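You operate a simulated robot arm through the tools that you are given. There is no shell and no other tool.

You are at the controls of a simulated two-armed robot. One attempt, no reset.

## Task
Fill the jug to its low line, lift it out, fit the hose and run the basin up.
Fine: jug on the deck; hose pushed home with the tap off; basin to the blue line, tap off. Spill under 10 ml, drop nothing. Set down upright: clear jug.
Where things are to end (x, y in the base frame): clear jug within 6 cm of [40, 46].

The check looks at the end state, three seconds after you hand in, the way a careful person would. Anything else that was tipped, shoved, dropped, spilled or broken makes it a failure.

## Robot
Two 7-joint arms with two-finger grippers on one trunk that stands fixed in place. Base frame: the origin is at the foot of the trunk, x ahead of it, y to its left, z up; the work surface is at about z = 58. Units: cm, degrees, N and s.
The left shoulder is at [6, 17.9, 119], the right one opposite. With the tool pointing down near the work surface each hand reaches from about 10 to 44 cm from the base axis, measured 20 degrees to its own side. Payload 1.96 kg a hand.
Tool frame (each hand has its own): the origin (TCP) lies between the finger pads and is the grasp point; the fingertips stand 2 cm ahead of it; z points along the fingers, y is the line along which they close. The gripper opens to 7.2 cm; its body begins 3.8 cm behind the TCP.
Orientation is told as [roll, pitch, yaw] about the base's x, y, z axes, in that order, counted from this pose: with the fingers straight down and closing along the base's y, the tool's x points along the base's -x, its y along +y and its z along -z.

## Interface
- The arms move only by the tool play_rows. It takes "left_rows", "right_rows" or both (then of equal length, played together; a hand with none holds still); each is a list of rows, each a list of 2 entries, a list of its own where there are three numbers: the shift along the tool's x, y, z in cm, then the turn, a rotation vector about the tool's x, y, z in rad. In form: [[[x, y, z], [ax, ay, az]], ...]. A call has 1 to 20 rows; each row is the pose to reach, as a shift and turn from the pose commanded when the call began, along the tool's axes at that moment. "left_grip" and "right_grip" are, for a hand that has rows, the closure, from 0 (fully open) to 1 (shut), set as the call begins (left out, the last holds). Rows are played at 5 a second. More than 5 cm and 8.6 degrees between two rows, or a gripper value outside its range, and nothing of the call is played. A pose out of reach is approached as far as the arm can. The call stops where the force on the tool passes 40 N (or 10 N more than at its start, if that is more) or the arm is blocked; 0.2 s more then pass. Each finger travels about 15.3 cm/s and halts on what it meets, pressing with about 36 N; the grip force reading is that of the motor and also rises with nothing between the fingers. The clock runs only during rows and for 0.2 s after the last one: add rows that repeat a pose to give the fingers time. It gives the time, the measured TCP pose, the force on the tool (base axes), the opening and the grip force at its end, in the units of the frame above (readings bear some noise), with the torque about the TCP (base axes, N m) and any sound that the robot's microphone picked up.
- Cameras (640 x 400 px; columns grow to the right, rows downward): "scene" is now at [-0.28, 3.17, 172.61]; the picture's right is [0.47, -0.88, 0.00], its down [-0.76, -0.41, -0.51] and it looks along [0.45, 0.24, -0.86] (base axes); focal length 339 px, centre (320, 200). "left" rides on the left gripper at [7.1, -1.9, -8.2] in its tool frame; the picture's right is [0.26, 0.97, 0.00], its down [-0.67, 0.18, -0.72] and it looks along [-0.69, 0.19, 0.70] (tool axes); focal length 280 px, centre (320, 200). "right" rides on the right gripper at [7.1, 1.9, -8.2] in its tool frame; the picture's right is [-0.26, 0.97, 0.00], its down [-0.67, -0.18, -0.72] and it looks along [-0.69, -0.19, 0.70] (tool axes); focal length 280 px, centre (320, 200). There is no depth. A picture from a camera that has moved, and an enlarged one, comes with that camera's place and axes in the base frame and with its lens.
- snapshot(camera): a new picture of that camera. The clock stands still meanwhile.
- move_column(by): slides the trunk up (or, below 0, down) by that many cm; the arms and the scene camera ride with it, the base frame stays. It gives what a move gives, with no picture.
- turn_head(pan, tilt): turns the head with the scene camera to pan (to the left, within 86 degrees either way) and tilt (down, from -29 to 69), counted from straight ahead of the robot. It gives what a move gives.
- close_up(camera, box): a new picture of the part [left, top, right, bottom] of that camera's present view, enlarged. The clock stands still meanwhile.
- job_done(): hands the job in; it is judged then, once.

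Nothing tells you positions but the pictures and the camera data. Unless the task says otherwise, let go and move clear before handing in.

The tools are called as a command line: name --argument value ..., lists and objects as JSON in quotes. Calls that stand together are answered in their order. play_rows: Moves the arms, as the interface text tells. Its arguments: {"type":"object","properties":{"left_rows":{"type":"array","items":{"type":"array"}},"left_grip":{"type":"number"},"right_rows":{"type":"array","items":{"type":"array"}},"right_grip":{"type":"number"}},"required":[]} The other tools are called the same way: move_column (by) moves the trunk up or down; turn_head (pan, tilt) turns the head that bears the scene camera; snapshot (camera) takes a picture; close_up (camera, box) takes an enlarged picture of a part of a camera's view; job_done () hands the job in.

At the start:

```text
t: 0.0
left_tool_pos: [33.41, 29.45, 121.88]
left_tool_rot: [0.0, 0.0, 0.1]
left_force: [0.6, -0.3, 0.0]
left_wrist_torque: [0.01, 0.02, -0.03]
left_opening: 7.19
left_grasp_force: 0.0
right_tool_pos: [33.73, -3.24, 119.58]
right_tool_rot: [0.0, 0.0, 0.1]
right_force: [0.5, 0.1, 0.6]
right_wrist_torque: [-0.05, -0.04, 0.0]
right_opening: 7.18
right_grasp_force: 0.0
trunk travel left (down, up): [-83.5, 15.5]
head pan, tilt (commanded): [28.3, 59.6]
```

scene: 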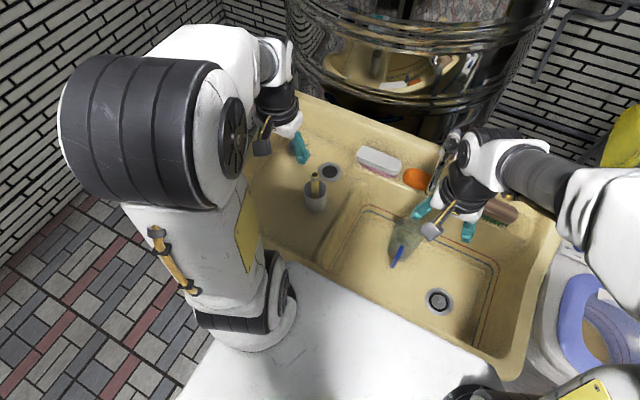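
right: 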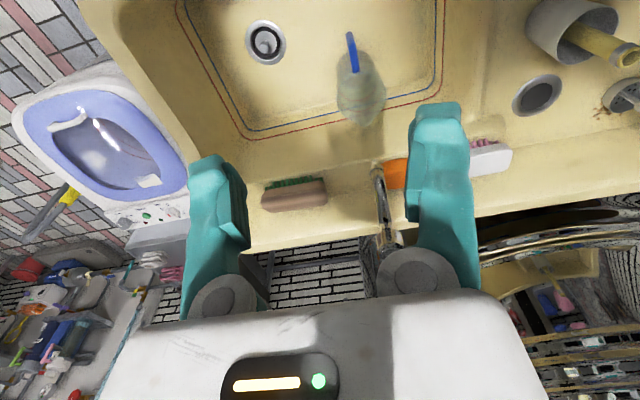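
left: 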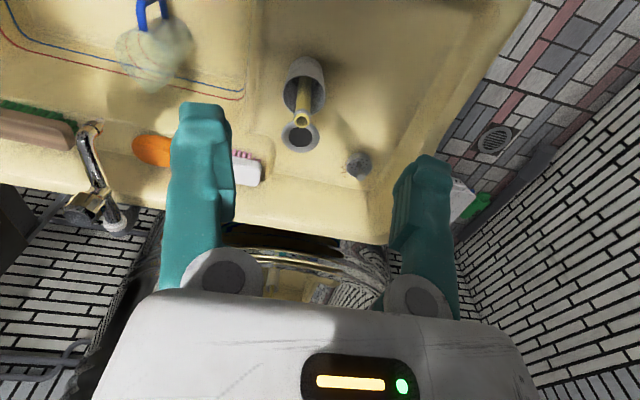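

I see a sink with a basin, a clear jug with a blue handle in the basin, a tap behind it, and various items on the deck to the left (a cup with a hose-like thing, a drain). I'll look closer before moving anything.

close_up --camera "scene" --box '[240, 80, 400, 180]'

close_up --camera "scene" --box '[340, 120, 580, 340]'

close_up --camera "right" --box '[180, 0, 500, 260]'

close_up --camera "left" --box '[0, 0, 320, 250]'

```text
4.00 times, centred on (320, 130) of scene
camera zoom: at [-0.28, 3.17, 172.61], right [0.47, -0.88, 0.0], down [-0.76, -0.41, -0.51], along [0.45, 0.24, -0.86], focal length 1355 px, centre (320, 480)
```

zoom: 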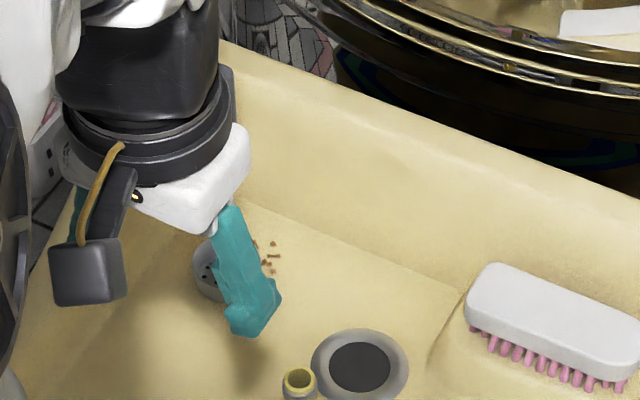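

```text
1.82 times, centred on (460, 230) of scene
camera zoom: at [-0.28, 3.17, 172.61], right [0.47, -0.88, 0.0], down [-0.76, -0.41, -0.51], along [0.45, 0.24, -0.86], focal length 616 px, centre (66, 146)
```

zoom: 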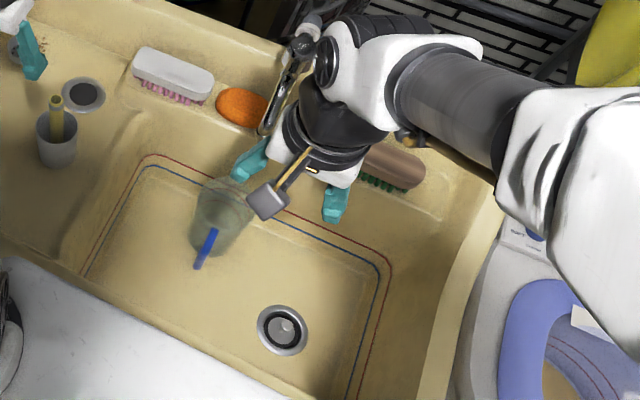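

```text
1.54 times, centred on (340, 130) of right
camera zoom: at [26.79, -1.17, 127.78], right [0.26, 0.97, 0.0], down [0.67, -0.18, 0.72], along [0.69, -0.19, -0.7], focal length 431 px, centre (289, 308)
```

zoom: 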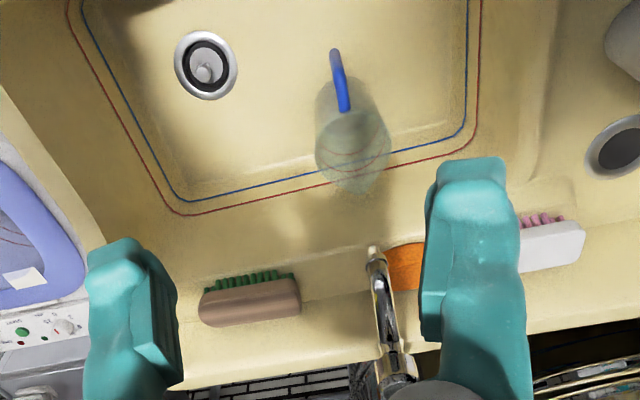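

```text
1.60 times, centred on (160, 125) of left
camera zoom: at [26.19, 27.49, 130.11], right [-0.26, 0.97, 0.0], down [0.67, 0.18, 0.72], along [0.69, 0.19, -0.7], focal length 449 px, centre (576, 320)
```

zoom: 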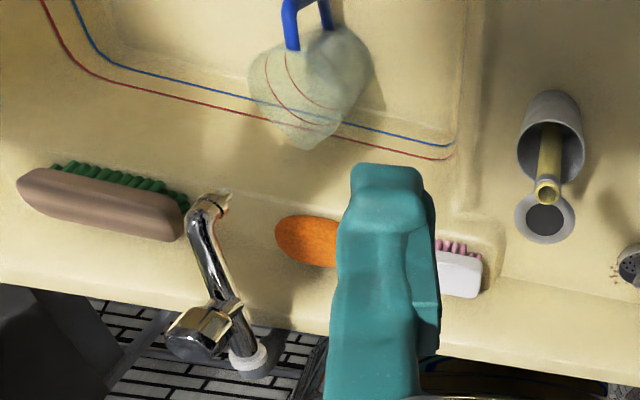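

The tap sits behind the basin near the right hand, which hides it from the scene camera. I'll move the hands outward and look again.

play_rows --right_rows '[[[0, -4, 0], [0, 0, 0]], [[0, -8, 0], [0, 0, 0]], [[0, -12, 0], [0, 0, 0]], [[0, -16, 0], [0, 0, 0]], [[0, -20, 0], [0, 0, 0]], [[0, -24, 0], [0, 0, 0]]]' --left_rows '[[[0, 2, 0], [0, 0, 0]], [[0, 4, 0], [0, 0, 0]], [[0, 6, 0], [0, 0, 0]], [[0, 8, 0], [0, 0, 0]], [[0, 10, 0], [0, 0, 0]], [[0, 12, 0], [0, 0, 0]]]'

turn_head --pan 5 --tilt 50

snapshot --camera "scene"

snapshot --camera "right"

snapshot --camera "left"

```text
t: 1.4
left_tool_pos: [33.3, 41.26, 121.21]
left_tool_rot: [0.2, -0.1, 0.0]
left_force: [0.5, -0.1, 0.1]
left_wrist_torque: [0.0, -0.01, 0.02]
left_opening: 7.19
left_grasp_force: 0.0
left hand out of reach, approached as far as the arm can: row 5, 6
right_tool_pos: [33.8, -27.12, 119.52]
right_tool_rot: [0.0, 0.1, 0.2]
right_force: [-0.5, 0.1, 0.4]
right_wrist_torque: [0.02, 0.03, -0.02]
right_opening: 7.2
right_grasp_force: 0.1
trunk travel left (down, up): [-83.5, 15.5]
head pan, tilt (commanded): [28.3, 59.6]
```

```text
t: 2.3
left_tool_pos: [33.17, 41.23, 121.17]
left_tool_rot: [0.2, -0.2, 0.0]
left_force: [0.2, -1.1, -0.5]
left_wrist_torque: [0.01, 0.0, -0.04]
left_opening: 7.2
left_grasp_force: 0.0
right_tool_pos: [33.85, -27.11, 119.43]
right_tool_rot: [0.0, 0.0, 0.0]
right_force: [-0.2, 0.2, 0.1]
right_wrist_torque: [-0.01, -0.02, -0.01]
right_opening: 7.22
right_grasp_force: 0.0
trunk travel left (down, up): [-83.5, 15.5]
head pan, tilt (commanded): [5.0, 50.0]
```

```text
taken
camera scene: at [1.45, 0.68, 173.82], right [0.09, -1.0, 0.0], down [-0.76, -0.07, -0.64], along [0.64, 0.06, -0.77], focal length 339 px, centre (320, 200)
```

scene: 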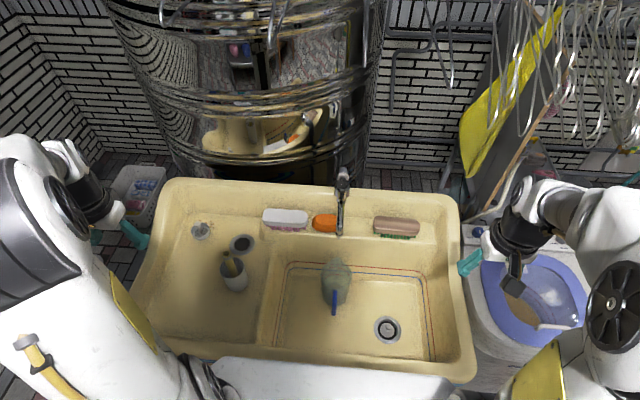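

```text
taken
camera right: at [26.82, -25.16, 127.68], right [0.26, 0.97, 0.0], down [0.67, -0.18, 0.72], along [0.69, -0.19, -0.7], focal length 280 px, centre (320, 200)
```

right: 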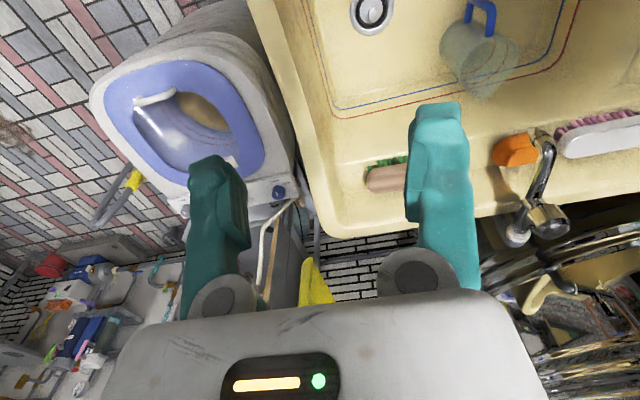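

```text
taken
camera left: at [25.97, 39.34, 129.34], right [-0.26, 0.97, 0.0], down [0.67, 0.18, 0.72], along [0.69, 0.19, -0.7], focal length 280 px, centre (320, 200)
```

left: 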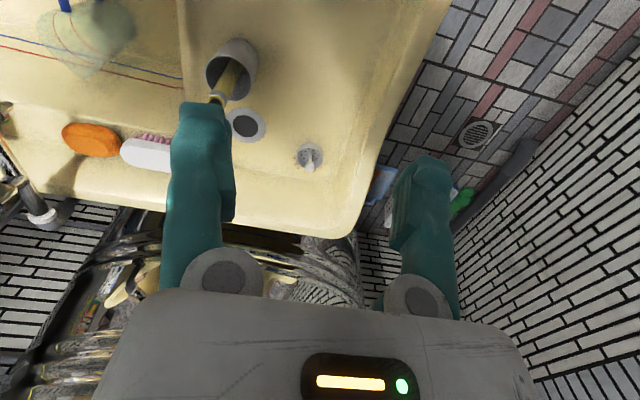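

close_up --camera "scene" --box '[180, 150, 340, 300]'

close_up --camera "scene" --box '[290, 150, 390, 250]'

close_up --camera "scene" --box '[270, 240, 440, 360]'

close_up --camera "right" --box '[470, 100, 640, 260]'

close_up --camera "left" --box '[160, 10, 360, 180]'

close_up --camera "right" --box '[320, 0, 580, 130]'

```text
2.67 times, centred on (260, 225) of scene
camera zoom: at [1.45, 0.68, 173.82], right [0.09, -1.0, 0.0], down [-0.76, -0.07, -0.64], along [0.64, 0.06, -0.77], focal length 904 px, centre (480, 133)
```

zoom: 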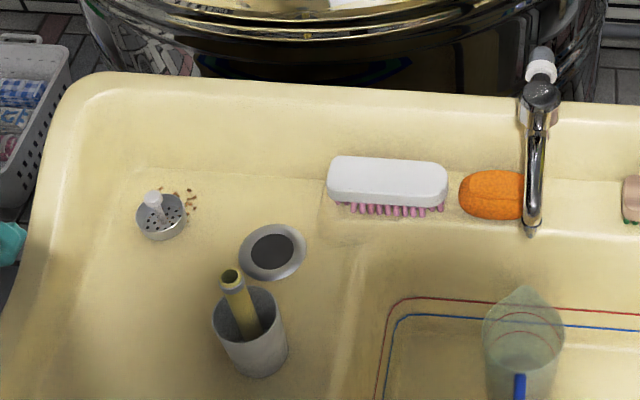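

```text
4.00 times, centred on (340, 200) of scene
camera zoom: at [1.45, 0.68, 173.82], right [0.09, -1.0, 0.0], down [-0.76, -0.07, -0.64], along [0.64, 0.06, -0.77], focal length 1355 px, centre (240, 200)
```

zoom: 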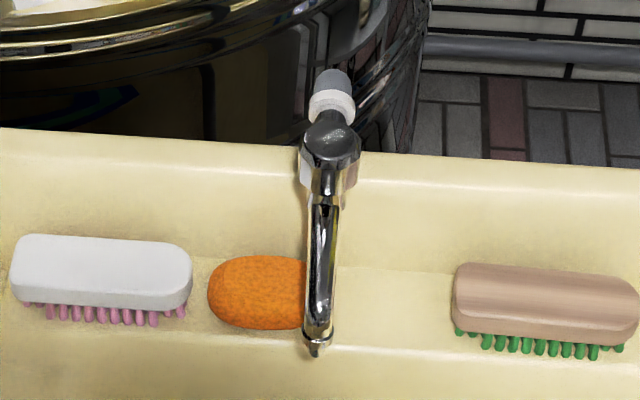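

```text
3.33 times, centred on (355, 300) of scene
camera zoom: at [1.45, 0.68, 173.82], right [0.09, -1.0, 0.0], down [-0.76, -0.07, -0.64], along [0.64, 0.06, -0.77], focal length 1130 px, centre (203, -133)
```

zoom: 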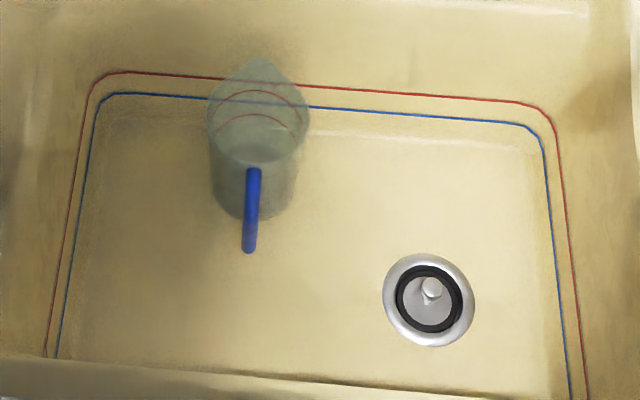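

```text
2.50 times, centred on (555, 180) of right
camera zoom: at [26.82, -25.16, 127.68], right [0.26, 0.97, 0.0], down [0.67, -0.18, 0.72], along [0.69, -0.19, -0.7], focal length 701 px, centre (-268, 250)
```

zoom: 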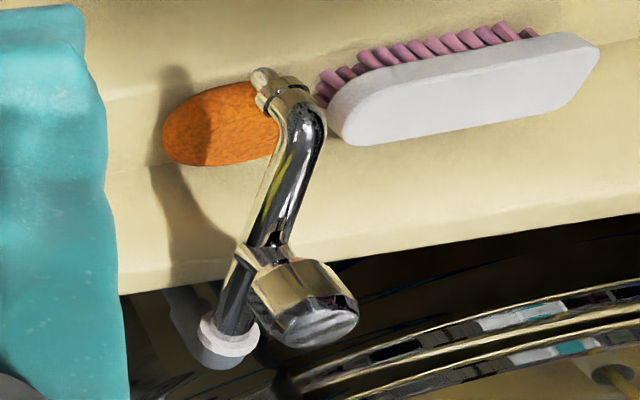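

```text
2.35 times, centred on (260, 95) of left
camera zoom: at [25.97, 39.34, 129.34], right [-0.26, 0.97, 0.0], down [0.67, 0.18, 0.72], along [0.69, 0.19, -0.7], focal length 660 px, centre (461, 447)
```

zoom: 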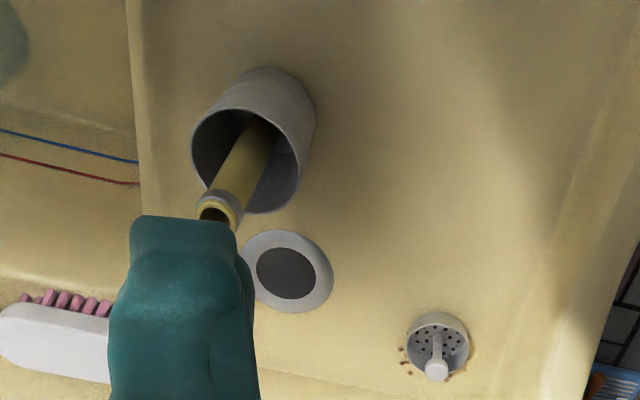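

```text
2.46 times, centred on (450, 65) of right
camera zoom: at [26.82, -25.16, 127.68], right [0.26, 0.97, 0.0], down [0.67, -0.18, 0.72], along [0.69, -0.19, -0.7], focal length 690 px, centre (0, 532)
```

zoom: 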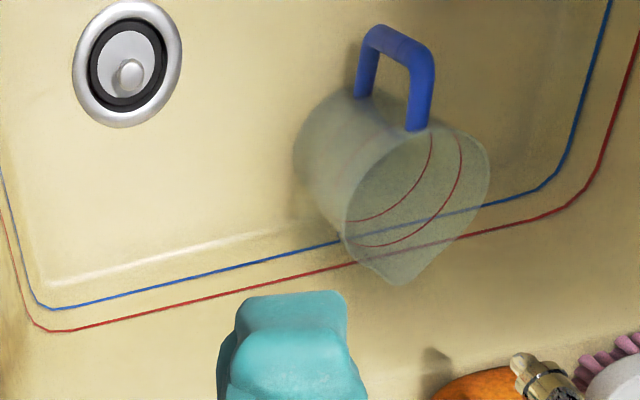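

The basin floor looks to be at about z 57.5, the left deck at about z 76.5, the spout tip near (58, 0, 89) and the jug at about (54, 0) under it. I want closer views of the drain, tap handle and jug, so I'll lower the trunk and bring the right hand closer.

move_column --by -15

play_rows --right_rows '[[[0, 3, 3], [0, 0, 0]], [[0, 6, 6], [0, 0, 0]], [[0, 8, 9], [0, 0, 0]], [[0, 8, 12], [0, 0, 0]]]'

snapshot --camera "scene"

snapshot --camera "right"

```text
t: 4.0
left_tool_pos: [33.21, 41.35, 106.07]
left_tool_rot: [0.2, -0.2, 0.0]
left_force: [0.2, 0.4, -0.9]
left_wrist_torque: [0.02, 0.01, -0.01]
left_opening: 7.2
left_grasp_force: 0.1
right_tool_pos: [33.89, -27.24, 104.48]
right_tool_rot: [0.0, 0.0, 0.0]
right_force: [0.4, 0.0, -0.2]
right_wrist_torque: [-0.03, 0.03, 0.01]
right_opening: 7.2
right_grasp_force: 0.1
trunk travel left (down, up): [-68.5, 30.5]
head pan, tilt (commanded): [5.0, 50.0]
```

```text
t: 5.0
left_tool_pos: [33.27, 41.35, 106.2]
left_tool_rot: [0.3, -0.2, 0.0]
left_force: [-0.1, -0.6, -0.1]
left_wrist_torque: [0.0, 0.03, 0.01]
left_opening: 7.22
left_grasp_force: 0.2
right_tool_pos: [33.83, -19.2, 92.38]
right_tool_rot: [0.0, 0.0, 0.0]
right_force: [0.6, -0.5, -0.9]
right_wrist_torque: [0.03, 0.03, 0.03]
right_opening: 7.2
right_grasp_force: 0.1
trunk travel left (down, up): [-68.5, 30.5]
head pan, tilt (commanded): [5.0, 50.0]
```

```text
taken
camera scene: at [1.61, 0.61, 158.82], right [0.09, -1.0, 0.0], down [-0.76, -0.07, -0.64], along [0.64, 0.06, -0.77], focal length 339 px, centre (320, 200)
```

scene: 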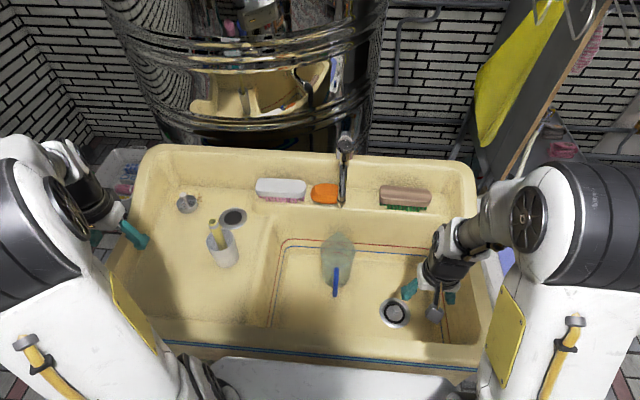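

```text
taken
camera right: at [26.95, -17.28, 100.53], right [0.26, 0.96, 0.0], down [0.67, -0.18, 0.71], along [0.69, -0.19, -0.7], focal length 280 px, centre (320, 200)
```

right: 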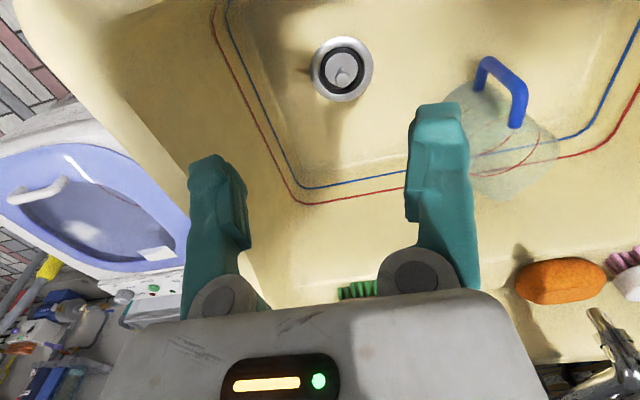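

close_up --camera "right" --box '[280, 10, 400, 130]'

close_up --camera "right" --box '[440, 30, 600, 220]'

close_up --camera "scene" --box '[290, 110, 400, 220]'

close_up --camera "scene" --box '[160, 170, 280, 280]'

close_up --camera "scene" --box '[300, 210, 420, 340]'

```text
3.33 times, centred on (340, 70) of right
camera zoom: at [26.95, -17.28, 100.53], right [0.26, 0.96, 0.0], down [0.67, -0.18, 0.71], along [0.69, -0.19, -0.7], focal length 935 px, centre (253, 633)
```

zoom: 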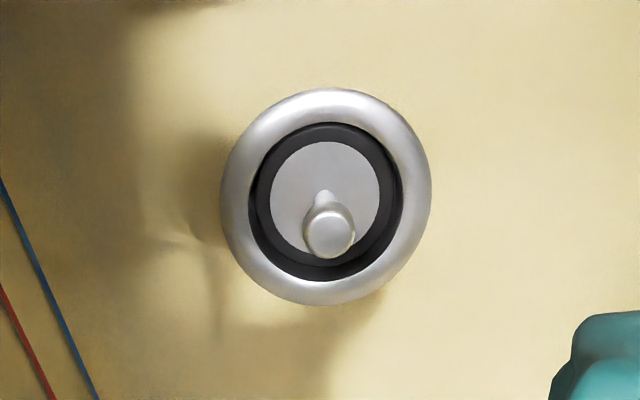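

```text
2.11 times, centred on (520, 125) of right
camera zoom: at [26.95, -17.28, 100.53], right [0.26, 0.96, 0.0], down [0.67, -0.18, 0.71], along [0.69, -0.19, -0.7], focal length 590 px, centre (-101, 358)
```

zoom: 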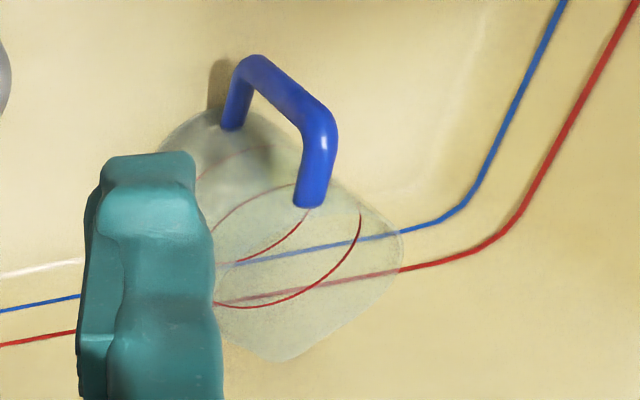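

```text
3.64 times, centred on (345, 165) of scene
camera zoom: at [1.61, 0.61, 158.82], right [0.09, -1.0, 0.0], down [-0.76, -0.07, -0.64], along [0.64, 0.06, -0.77], focal length 1232 px, centre (229, 327)
```

zoom: 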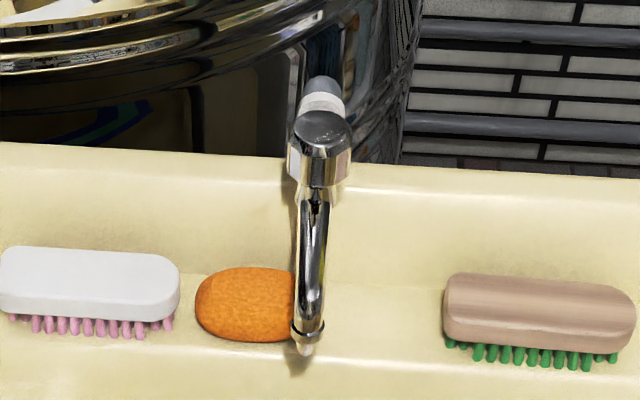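

```text
3.64 times, centred on (220, 225) of scene
camera zoom: at [1.61, 0.61, 158.82], right [0.09, -1.0, 0.0], down [-0.76, -0.07, -0.64], along [0.64, 0.06, -0.77], focal length 1232 px, centre (684, 109)
```

zoom: 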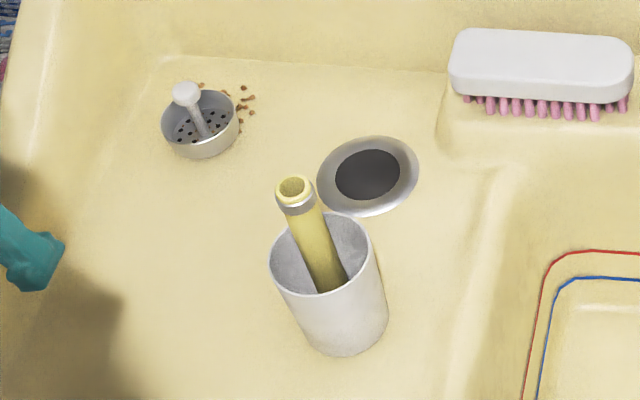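

```text
3.08 times, centred on (360, 275) of scene
camera zoom: at [1.61, 0.61, 158.82], right [0.09, -1.0, 0.0], down [-0.76, -0.07, -0.64], along [0.64, 0.06, -0.77], focal length 1043 px, centre (197, -31)
```

zoom: 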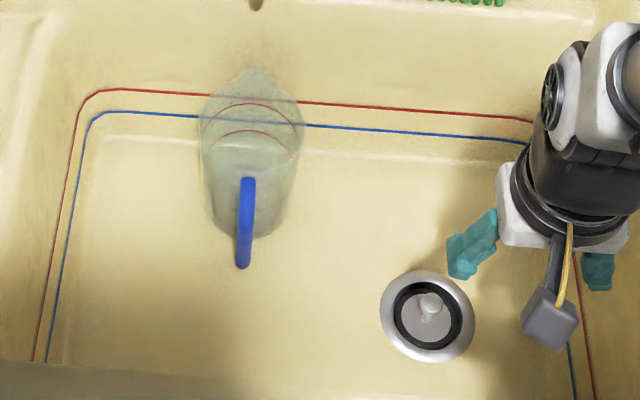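

The drain has what looks like a plug with a black seal; the tap has a handle on top of the spout. I'll bring the right-hand camera round to look at the tap from the side.

play_rows --right_rows '[[[-1.8, 0.2, -2], [-0.031, -0.046, -0.117]], [[-3.5, 0.4, -4], [-0.063, -0.092, -0.234]], [[-5.3, 0.7, -6], [-0.094, -0.138, -0.35]], [[-7, 0.9, -7.6], [-0.125, -0.184, -0.467]], [[-8.8, 1.1, -7.6], [-0.157, -0.23, -0.584]], [[-10.5, 1.3, -7.6], [-0.188, -0.275, -0.701]], [[-12, 1.5, -7.6], [-0.219, -0.321, -0.818]], [[-13.5, 1.8, -7.6], [-0.25, -0.367, -0.934]], [[-15, 2, -7.6], [-0.282, -0.413, -1.051]], [[-16, 2.2, -7.6], [-0.313, -0.459, -1.168]]]'

snapshot --camera "right"

snapshot --camera "scene"

```text
t: 7.2
left_tool_pos: [33.31, 41.31, 106.14]
left_tool_rot: [0.1, -0.2, 0.0]
left_force: [-0.4, 0.1, -0.6]
left_wrist_torque: [-0.04, 0.01, 0.02]
left_opening: 7.2
left_grasp_force: 0.2
right_tool_pos: [49.98, -16.99, 100.17]
right_tool_rot: [0.0, -30.0, 68.6]
right_force: [-0.2, -0.3, 0.2]
right_wrist_torque: [-0.01, 0.0, 0.0]
right_opening: 7.17
right_grasp_force: 0.0
trunk travel left (down, up): [-68.5, 30.5]
head pan, tilt (commanded): [5.0, 50.0]
```

```text
taken
camera right: at [44.58, -25.83, 103.65], right [-0.82, 0.56, 0.13], down [0.25, 0.14, 0.96], along [0.52, 0.81, -0.26], focal length 280 px, centre (320, 200)
```

right: 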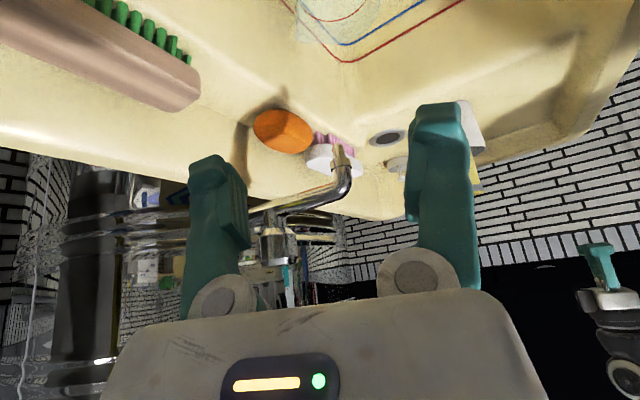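

```text
taken
camera scene: at [1.54, 0.6, 158.82], right [0.09, -1.0, 0.0], down [-0.76, -0.07, -0.64], along [0.64, 0.06, -0.77], focal length 339 px, centre (320, 200)
```

scene: 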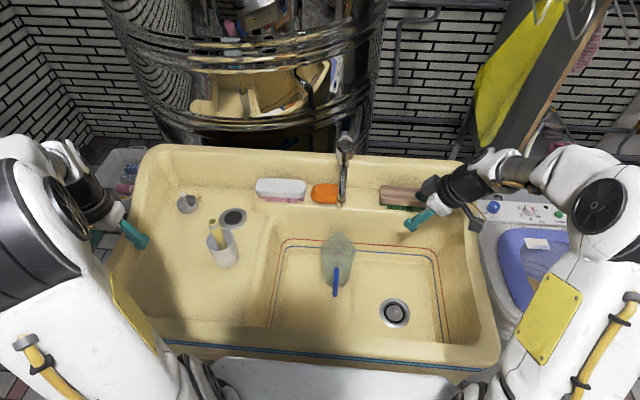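

close_up --camera "right" --box '[230, 130, 390, 270]'

close_up --camera "scene" --box '[300, 110, 400, 210]'

```text
2.86 times, centred on (310, 200) of right
camera zoom: at [44.58, -25.83, 103.65], right [-0.82, 0.56, 0.13], down [0.25, 0.14, 0.96], along [0.52, 0.81, -0.26], focal length 801 px, centre (349, 200)
```

zoom: 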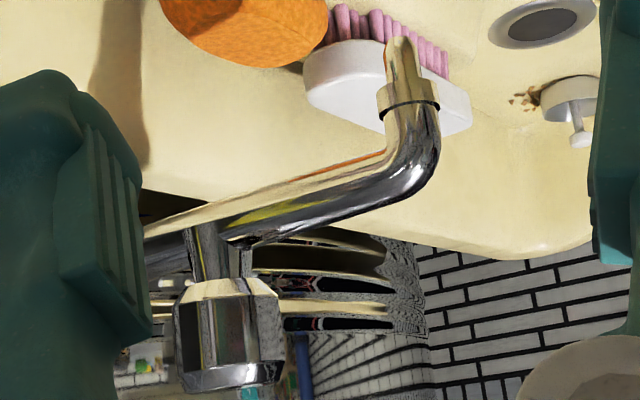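

```text
4.00 times, centred on (350, 160) of scene
camera zoom: at [1.54, 0.6, 158.82], right [0.09, -1.0, 0.0], down [-0.76, -0.07, -0.64], along [0.64, 0.06, -0.77], focal length 1355 px, centre (200, 360)
```

zoom: 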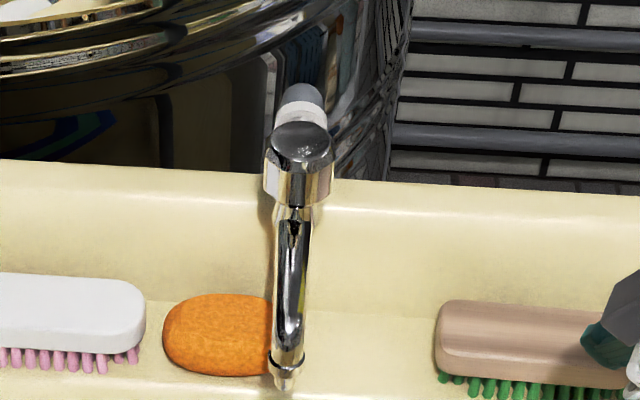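

The tap has a faceted knob on a vertical stem at about (68, 0, 99.5), with a collared nozzle pointing down at (58, 0.4), tip z ≈ 89.5. Next I bring the left-hand camera down in front of the jug to see it, its lines and the spout from the side.

play_rows --left_rows '[[[0, -4, 0], [0.033, -0.106, 0.071]], [[0, -8, 0], [0.067, -0.211, 0.143]], [[0, -12, 1], [0.1, -0.317, 0.214]], [[0, -16.5, 2], [0.133, -0.422, 0.286]], [[0, -21, 3], [0.166, -0.528, 0.357]], [[-1, -25, 4.5], [0.2, -0.634, 0.428]], [[-2, -29, 7], [0.233, -0.739, 0.5]], [[-3, -32.5, 10], [0.266, -0.845, 0.571]], [[-4, -35, 14], [0.266, -0.845, 0.571]], [[-5, -37, 18], [0.266, -0.845, 0.571]], [[-6, -37.5, 22.5], [0.266, -0.845, 0.571]], [[-7, -37.5, 27], [0.266, -0.845, 0.571]], [[-8, -37.5, 30], [0.266, -0.845, 0.571]]]'

snapshot --camera "left"

snapshot --camera "scene"

snapshot --camera "right"

```text
t: 10.0
left_tool_pos: [44.79, 2.67, 76.86]
left_tool_rot: [0.1, -49.1, -35.0]
left_force: [-0.2, -0.4, -0.5]
left_wrist_torque: [-0.02, -0.01, 0.03]
left_opening: 7.23
left_grasp_force: 0.1
left hand out of reach, approached as far as the arm can: row 5, 6, 7, 8, 9, 10, 11, 12, 13
right_tool_pos: [50.0, -16.93, 100.17]
right_tool_rot: [0.0, -30.0, 68.6]
right_force: [0.3, 0.2, -0.6]
right_wrist_torque: [-0.04, 0.01, 0.0]
right_opening: 7.23
right_grasp_force: 0.2
trunk travel left (down, up): [-68.5, 30.5]
head pan, tilt (commanded): [5.0, 50.0]
```

```text
taken
camera left: at [34.58, 7.27, 76.95], right [0.41, 0.89, -0.2], down [0.02, 0.21, 0.98], along [0.91, -0.41, 0.07], focal length 280 px, centre (320, 200)
```

left: 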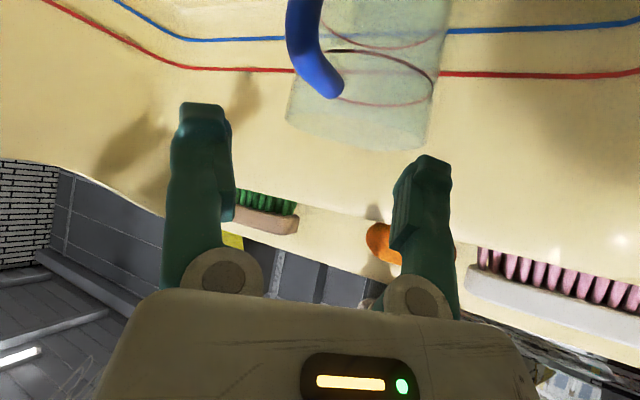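

```text
taken
camera scene: at [1.57, 0.7, 158.83], right [0.09, -1.0, 0.0], down [-0.76, -0.07, -0.64], along [0.64, 0.06, -0.77], focal length 339 px, centre (320, 200)
```

scene: 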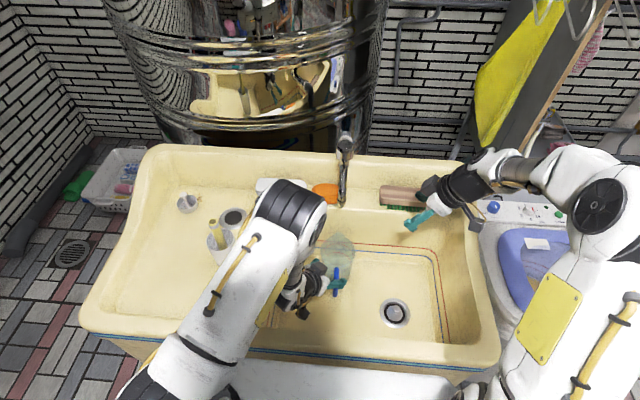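

```text
taken
camera right: at [44.57, -25.75, 103.68], right [-0.82, 0.56, 0.13], down [0.25, 0.14, 0.96], along [0.52, 0.81, -0.26], focal length 280 px, centre (320, 200)
```

right: 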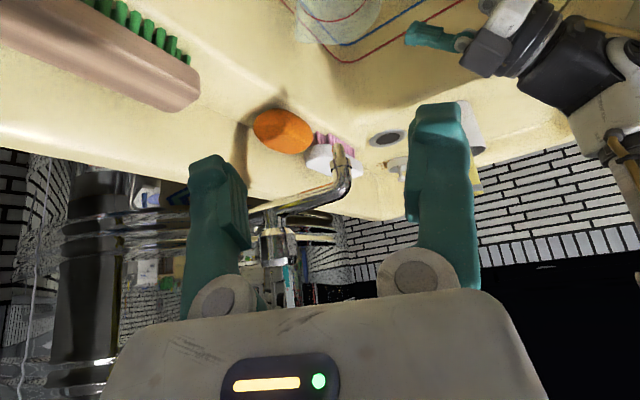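

The jug axis is near (54, 0.1) while the spout drips at x≈58, close to the jug's far wall, so I'd like to nudge the jug forward about 3 cm using its handle. The left hand is near its minimum reach, so I'll raise the trunk slightly first.

move_column --by 6

play_rows --left_rows '[[[0, 0, 0], [0, 0, 0]]]'

```text
t: 11.0
left_tool_pos: [44.67, 2.67, 83.05]
left_tool_rot: [0.2, -49.1, -35.1]
left_force: [-0.9, 0.3, 0.4]
left_wrist_torque: [0.03, 0.01, -0.02]
left_opening: 7.19
left_grasp_force: 0.1
right_tool_pos: [49.95, -16.94, 106.13]
right_tool_rot: [0.0, -30.0, 68.6]
right_force: [0.0, -0.3, -0.7]
right_wrist_torque: [0.0, 0.0, 0.04]
right_opening: 7.22
right_grasp_force: 0.0
trunk travel left (down, up): [-74.5, 24.5]
head pan, tilt (commanded): [5.0, 50.0]
```

```text
t: 11.4
left_tool_pos: [44.66, 2.62, 82.93]
left_tool_rot: [0.2, -49.2, -35.0]
left_force: [0.6, -0.2, 0.1]
left_wrist_torque: [0.03, 0.01, 0.01]
left_opening: 7.19
left_grasp_force: 0.1
right_tool_pos: [49.91, -16.89, 106.22]
right_tool_rot: [0.0, -30.0, 68.6]
right_force: [-0.5, 0.2, 0.2]
right_wrist_torque: [0.0, -0.01, 0.02]
right_opening: 7.19
right_grasp_force: 0.1
trunk travel left (down, up): [-74.5, 24.5]
head pan, tilt (commanded): [5.0, 50.0]
```

play_rows --left_rows '[[[2.7, -0.36, 1.43], [0, 0, 0]], [[5.4, -0.72, 2.87], [0, 0, 0]], [[8.1, -1.08, 4.3], [0, 0, 0]], [[10.81, -1.44, 5.73], [0, 0, 0]], [[10.81, -1.44, 5.73], [0, 0, 0]]]'

snapshot --camera "left"

snapshot --camera "scene"

```text
t: 12.6
left_tool_pos: [44.57, 2.72, 70.48]
left_tool_rot: [-0.2, -48.8, -34.8]
left_force: [-0.5, -0.3, -0.3]
left_wrist_torque: [-0.01, -0.01, -0.03]
left_opening: 7.18
left_grasp_force: 0.0
left hand out of reach, approached as far as the arm can: row 1, 2, 3, 4, 5
right_tool_pos: [49.94, -17.09, 106.07]
right_tool_rot: [0.0, -30.0, 68.5]
right_force: [0.0, -0.2, -0.4]
right_wrist_torque: [0.02, -0.01, -0.01]
right_opening: 7.22
right_grasp_force: 0.1
trunk travel left (down, up): [-74.5, 24.5]
head pan, tilt (commanded): [5.0, 50.0]
```

```text
taken
camera left: at [34.46, 7.33, 70.54], right [0.41, 0.89, -0.2], down [0.03, 0.21, 0.98], along [0.91, -0.41, 0.06], focal length 280 px, centre (320, 200)
```

left: 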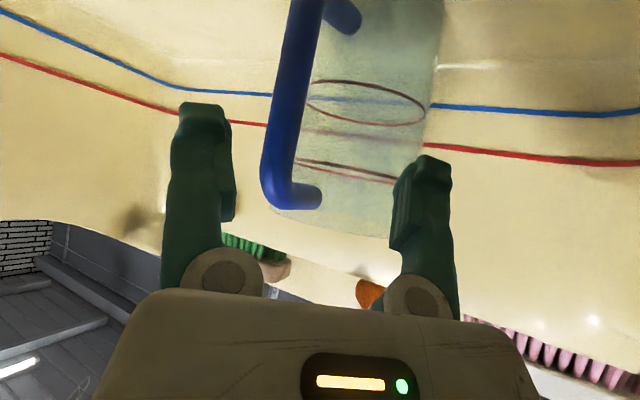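

```text
taken
camera scene: at [1.47, 0.63, 164.82], right [0.09, -1.0, 0.0], down [-0.76, -0.07, -0.64], along [0.64, 0.06, -0.77], focal length 339 px, centre (320, 200)
```

scene: 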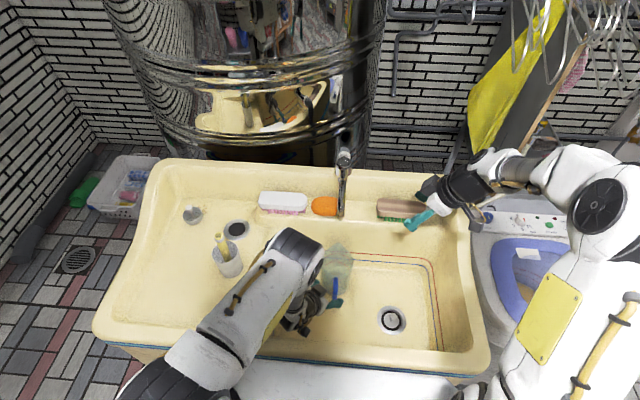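

The handle's vertical bar is just ahead between the fingers, but at this yaw one fingertip would touch the jug wall. I'll square up the yaw to about -15° before the final approach, with the fingers partly closed.

play_rows --left_rows '[[[0.05, -0.85, 0.14], [-0.088, 0, -0.076]], [[0.1, -1.7, 0.28], [-0.176, 0, -0.152]], [[0.15, -2.53, 0.43], [-0.264, 0, -0.228]], [[0.15, -2.53, 0.43], [-0.264, 0, -0.228]]]' --left_grip 0.25

snapshot --camera "left"

close_up --camera "scene" --box '[260, 220, 420, 350]'

```text
t: 13.6
left_tool_pos: [48.11, 9.86, 69.72]
left_tool_rot: [-6.5, -48.4, -13.6]
left_force: [-0.2, 0.2, -0.3]
left_wrist_torque: [0.03, 0.02, -0.03]
left_opening: 5.38
left_grasp_force: 0.0
left hand out of reach, approached as far as the arm can: row 1, 2, 3, 4
right_tool_pos: [49.96, -16.97, 106.23]
right_tool_rot: [-0.1, -30.1, 68.6]
right_force: [0.0, -0.7, -1.1]
right_wrist_torque: [0.01, 0.01, 0.02]
right_opening: 7.22
right_grasp_force: 0.1
trunk travel left (down, up): [-74.5, 24.5]
head pan, tilt (commanded): [5.0, 50.0]
```

```text
taken
camera left: at [37.11, 11.6, 69.96], right [0.14, 0.95, -0.27], down [0.0, 0.27, 0.96], along [0.99, -0.13, 0.04], focal length 280 px, centre (320, 200)
```

left: 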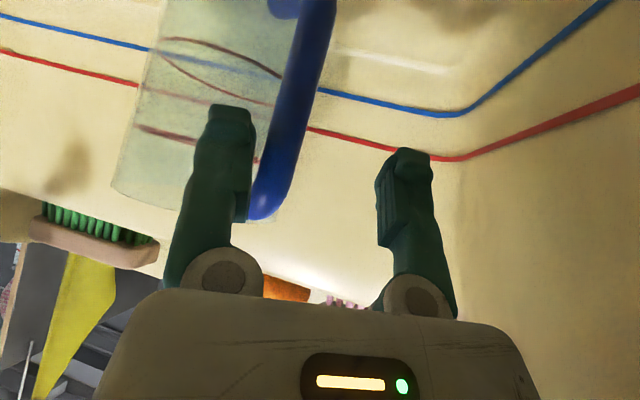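

```text
3.08 times, centred on (340, 285) of scene
camera zoom: at [1.49, 0.6, 164.82], right [0.09, -1.0, 0.0], down [-0.76, -0.07, -0.64], along [0.64, 0.06, -0.77], focal length 1043 px, centre (258, -62)
```

zoom: 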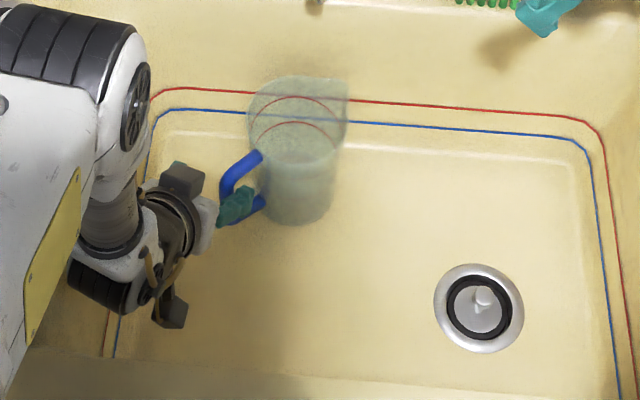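

The reach limit made the hand swing left, and it turned the jug so its handle now points toward the left arm; the jug is still upright and the bar sits between the fingers. I'll turn the hand in small steps to line up with the handle.

play_rows --left_rows '[[[0.15, -0.6, 0.2], [0.066, -0.002, 0.081]], [[0.3, -1.2, 0.4], [0.131, -0.004, 0.162]]]'

snapshot --camera "left"

close_up --camera "scene" --box '[260, 220, 420, 350]'

```text
t: 14.2
left_tool_pos: [47.92, 8.85, 69.15]
left_tool_rot: [-3.2, -49.5, -28.0]
left_force: [-0.6, 0.3, -0.7]
left_wrist_torque: [0.0, 0.0, -0.01]
left_opening: 5.41
left_grasp_force: 0.1
right_tool_pos: [49.9, -17.03, 106.21]
right_tool_rot: [0.0, -30.0, 68.6]
right_force: [-1.2, -0.6, 0.5]
right_wrist_torque: [0.03, -0.01, 0.01]
right_opening: 7.22
right_grasp_force: 0.0
trunk travel left (down, up): [-74.5, 24.5]
head pan, tilt (commanded): [5.0, 50.0]
```

```text
taken
camera left: at [37.35, 12.71, 69.15], right [0.34, 0.91, -0.23], down [0.02, 0.24, 0.97], along [0.94, -0.33, 0.06], focal length 280 px, centre (320, 200)
```

left: 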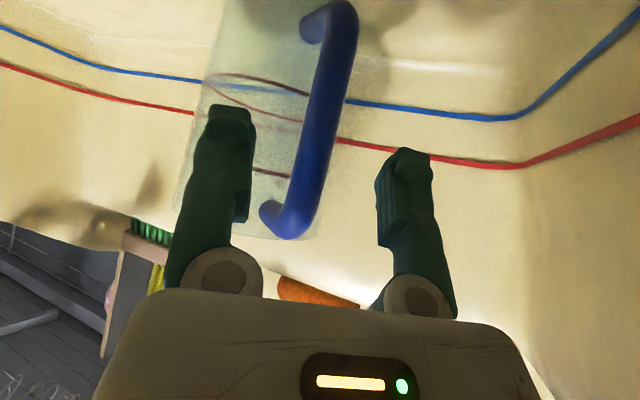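

```text
3.08 times, centred on (340, 285) of scene
camera zoom: at [1.5, 0.63, 164.82], right [0.09, -1.0, 0.0], down [-0.76, -0.07, -0.64], along [0.64, 0.06, -0.77], focal length 1043 px, centre (258, -62)
```

zoom: 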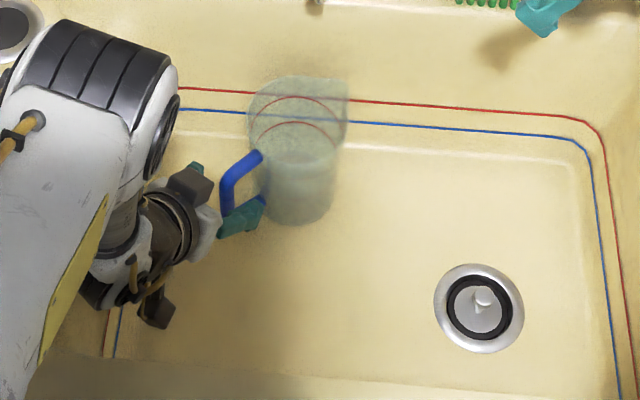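

play_rows --left_rows '[[[0.2, -0.25, 0.25], [0.07, -0.002, 0.09]], [[0.42, -0.54, 0.5], [0.14, -0.004, 0.18]], [[0.42, -0.54, 0.5], [0.14, -0.004, 0.18]]]'

snapshot --camera "left"

close_up --camera "scene" --box '[260, 220, 420, 350]'

```text
t: 15.0
left_tool_pos: [47.71, 8.34, 68.51]
left_tool_rot: [0.9, -49.9, -43.9]
left_force: [-0.6, -0.6, 0.5]
left_wrist_torque: [0.01, 0.01, -0.01]
left_opening: 5.41
left_grasp_force: 0.1
right_tool_pos: [49.99, -17.01, 106.23]
right_tool_rot: [0.0, -30.0, 68.6]
right_force: [0.5, 0.6, 0.5]
right_wrist_torque: [-0.04, -0.01, -0.01]
right_opening: 7.21
right_grasp_force: 0.0
trunk travel left (down, up): [-74.5, 24.5]
head pan, tilt (commanded): [5.0, 50.0]
```

```text
taken
camera left: at [38.29, 14.39, 68.33], right [0.54, 0.82, -0.19], down [0.04, 0.2, 0.98], along [0.84, -0.53, 0.08], focal length 280 px, centre (320, 200)
```

left: 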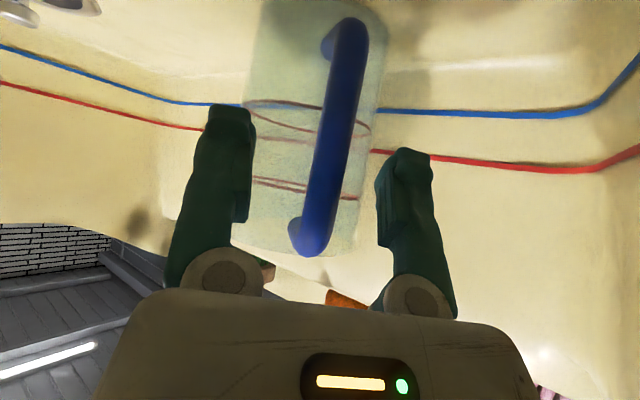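

```text
3.08 times, centred on (340, 285) of scene
camera zoom: at [1.49, 0.64, 164.82], right [0.09, -1.0, 0.0], down [-0.76, -0.07, -0.64], along [0.64, 0.06, -0.77], focal length 1043 px, centre (258, -62)
```

zoom: 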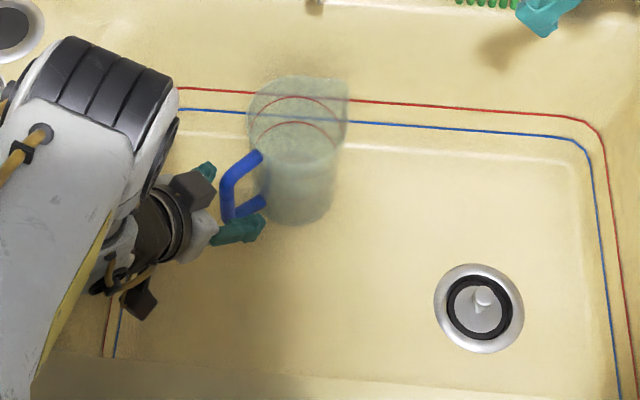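

The hand is now squarely behind the handle with the bar between the pads. I'll close on it.

play_rows --left_rows '[[[0, 0, 0], [0, 0, 0]], [[0, 0, 0], [0, 0, 0]], [[0, 0, 0], [0, 0, 0]]]' --left_grip 1.0

snapshot --camera "left"

close_up --camera "scene" --box '[260, 220, 420, 350]'

```text
t: 15.8
left_tool_pos: [47.64, 8.44, 68.55]
left_tool_rot: [0.7, -49.9, -43.8]
left_force: [0.1, -0.6, -1.1]
left_wrist_torque: [0.09, 0.06, -0.03]
left_opening: 1.34
left_grasp_force: 36.1
right_tool_pos: [49.98, -17.08, 106.12]
right_tool_rot: [0.0, -30.1, 68.6]
right_force: [0.3, 0.5, 0.6]
right_wrist_torque: [-0.03, -0.01, -0.04]
right_opening: 7.21
right_grasp_force: 0.1
trunk travel left (down, up): [-74.5, 24.5]
head pan, tilt (commanded): [5.0, 50.0]
```

```text
taken
camera left: at [38.28, 14.39, 68.32], right [0.54, 0.82, -0.19], down [0.04, 0.2, 0.98], along [0.84, -0.53, 0.08], focal length 280 px, centre (320, 200)
```

left: 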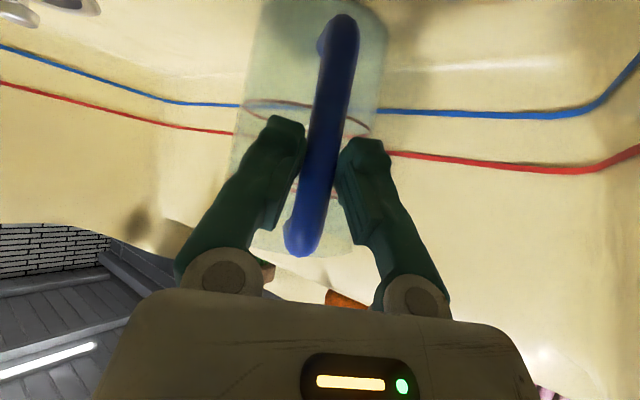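

```text
3.08 times, centred on (340, 285) of scene
camera zoom: at [1.51, 0.65, 164.82], right [0.09, -1.0, 0.0], down [-0.76, -0.07, -0.64], along [0.64, 0.06, -0.77], focal length 1043 px, centre (258, -62)
```

zoom: 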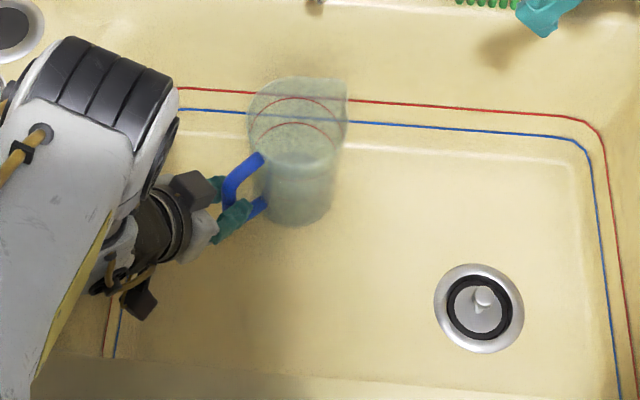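

play_rows --left_rows '[[[-0.38, 0, -0.32], [0, 0, 0]], [[-0.77, 0, -0.64], [0, 0, 0]], [[-0.77, 0, -0.64], [0, 0, 0]]]'

snapshot --camera "left"

close_up --camera "scene" --box '[260, 220, 420, 350]'

```text
t: 16.6
left_tool_pos: [47.56, 8.3, 69.37]
left_tool_rot: [0.8, -49.9, -43.7]
left_force: [-0.2, -0.6, -1.1]
left_wrist_torque: [0.07, 0.07, -0.01]
left_opening: 1.33
left_grasp_force: 35.5
right_tool_pos: [49.95, -16.99, 106.11]
right_tool_rot: [0.0, -30.0, 68.6]
right_force: [-0.1, 0.7, -0.1]
right_wrist_torque: [0.01, -0.01, -0.01]
right_opening: 7.21
right_grasp_force: 0.0
trunk travel left (down, up): [-74.5, 24.5]
head pan, tilt (commanded): [5.0, 50.0]
```

```text
taken
camera left: at [38.23, 14.35, 69.24], right [0.54, 0.82, -0.19], down [0.04, 0.2, 0.98], along [0.84, -0.53, 0.08], focal length 280 px, centre (320, 200)
```

left: 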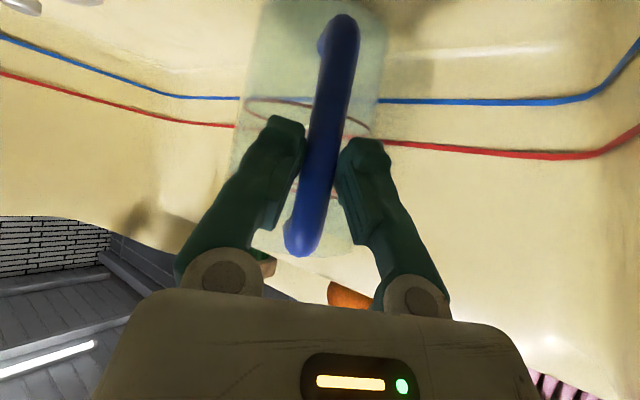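

```text
3.08 times, centred on (340, 285) of scene
camera zoom: at [1.51, 0.65, 164.82], right [0.09, -1.0, 0.0], down [-0.76, -0.07, -0.64], along [0.64, 0.06, -0.77], focal length 1043 px, centre (258, -62)
```

zoom: 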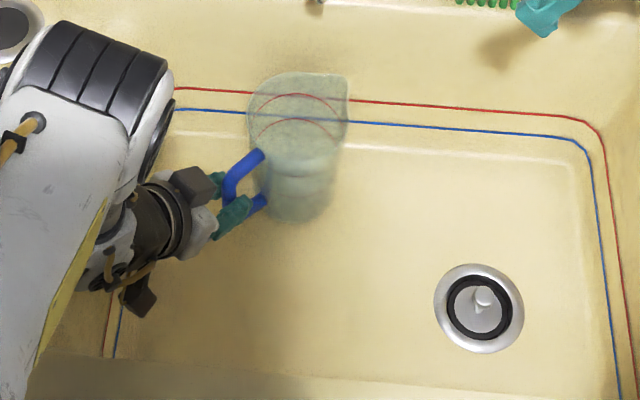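

The jug rides level in the grip (about 110 g empty). I'll carry it so its mouth is centred under the nozzle and set it back down on the basin floor.

play_rows --left_rows '[[[-0.63, 0.24, 0.74], [0, 0, 0]], [[-1.25, 0.48, 1.49], [0, 0, 0]], [[-1.88, 0.72, 2.23], [0, 0, 0]], [[-1.88, 0.72, 2.23], [0, 0, 0]]]'

close_up --camera "scene" --box '[260, 180, 420, 310]'

snapshot --camera "right"

snapshot --camera "left"

```text
t: 17.6
left_tool_pos: [50.17, 6.89, 69.28]
left_tool_rot: [0.8, -49.9, -43.7]
left_force: [-2.8, 0.0, -0.7]
left_wrist_torque: [0.12, 0.34, -0.13]
left_opening: 1.38
left_grasp_force: 35.9
right_tool_pos: [49.96, -17.07, 106.15]
right_tool_rot: [0.0, -30.0, 68.7]
right_force: [-0.7, 0.5, -0.8]
right_wrist_torque: [-0.02, -0.01, 0.02]
right_opening: 7.2
right_grasp_force: 0.1
trunk travel left (down, up): [-74.5, 24.5]
head pan, tilt (commanded): [5.0, 50.0]
```

```text
3.08 times, centred on (340, 245) of scene
camera zoom: at [1.47, 0.67, 164.82], right [0.09, -1.0, 0.0], down [-0.76, -0.07, -0.64], along [0.64, 0.06, -0.77], focal length 1043 px, centre (258, 62)
```

zoom: 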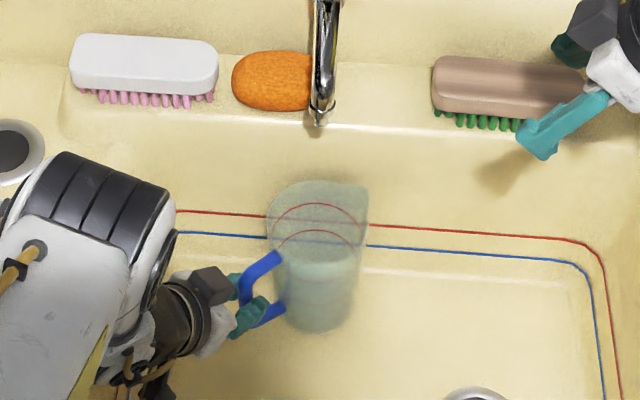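

```text
taken
camera right: at [44.5, -25.77, 109.7], right [-0.82, 0.56, 0.13], down [0.25, 0.14, 0.96], along [0.52, 0.81, -0.26], focal length 280 px, centre (320, 200)
```

right: 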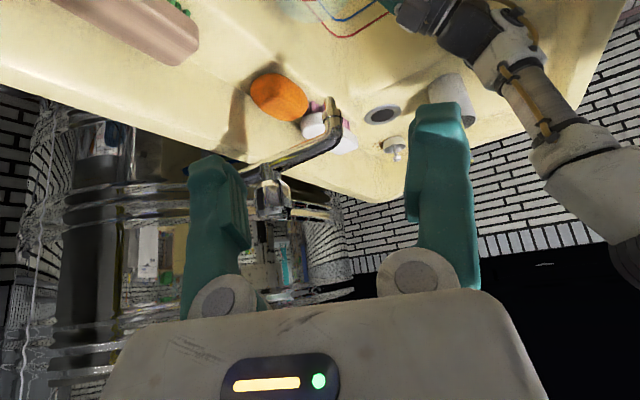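

```text
taken
camera left: at [40.81, 12.93, 69.18], right [0.54, 0.82, -0.19], down [0.04, 0.2, 0.98], along [0.84, -0.53, 0.08], focal length 280 px, centre (320, 200)
```

left: 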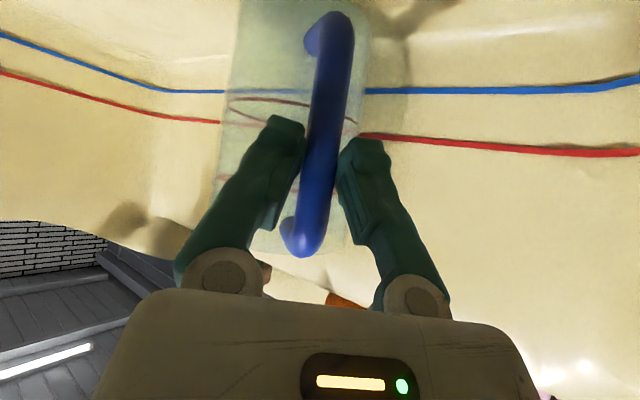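

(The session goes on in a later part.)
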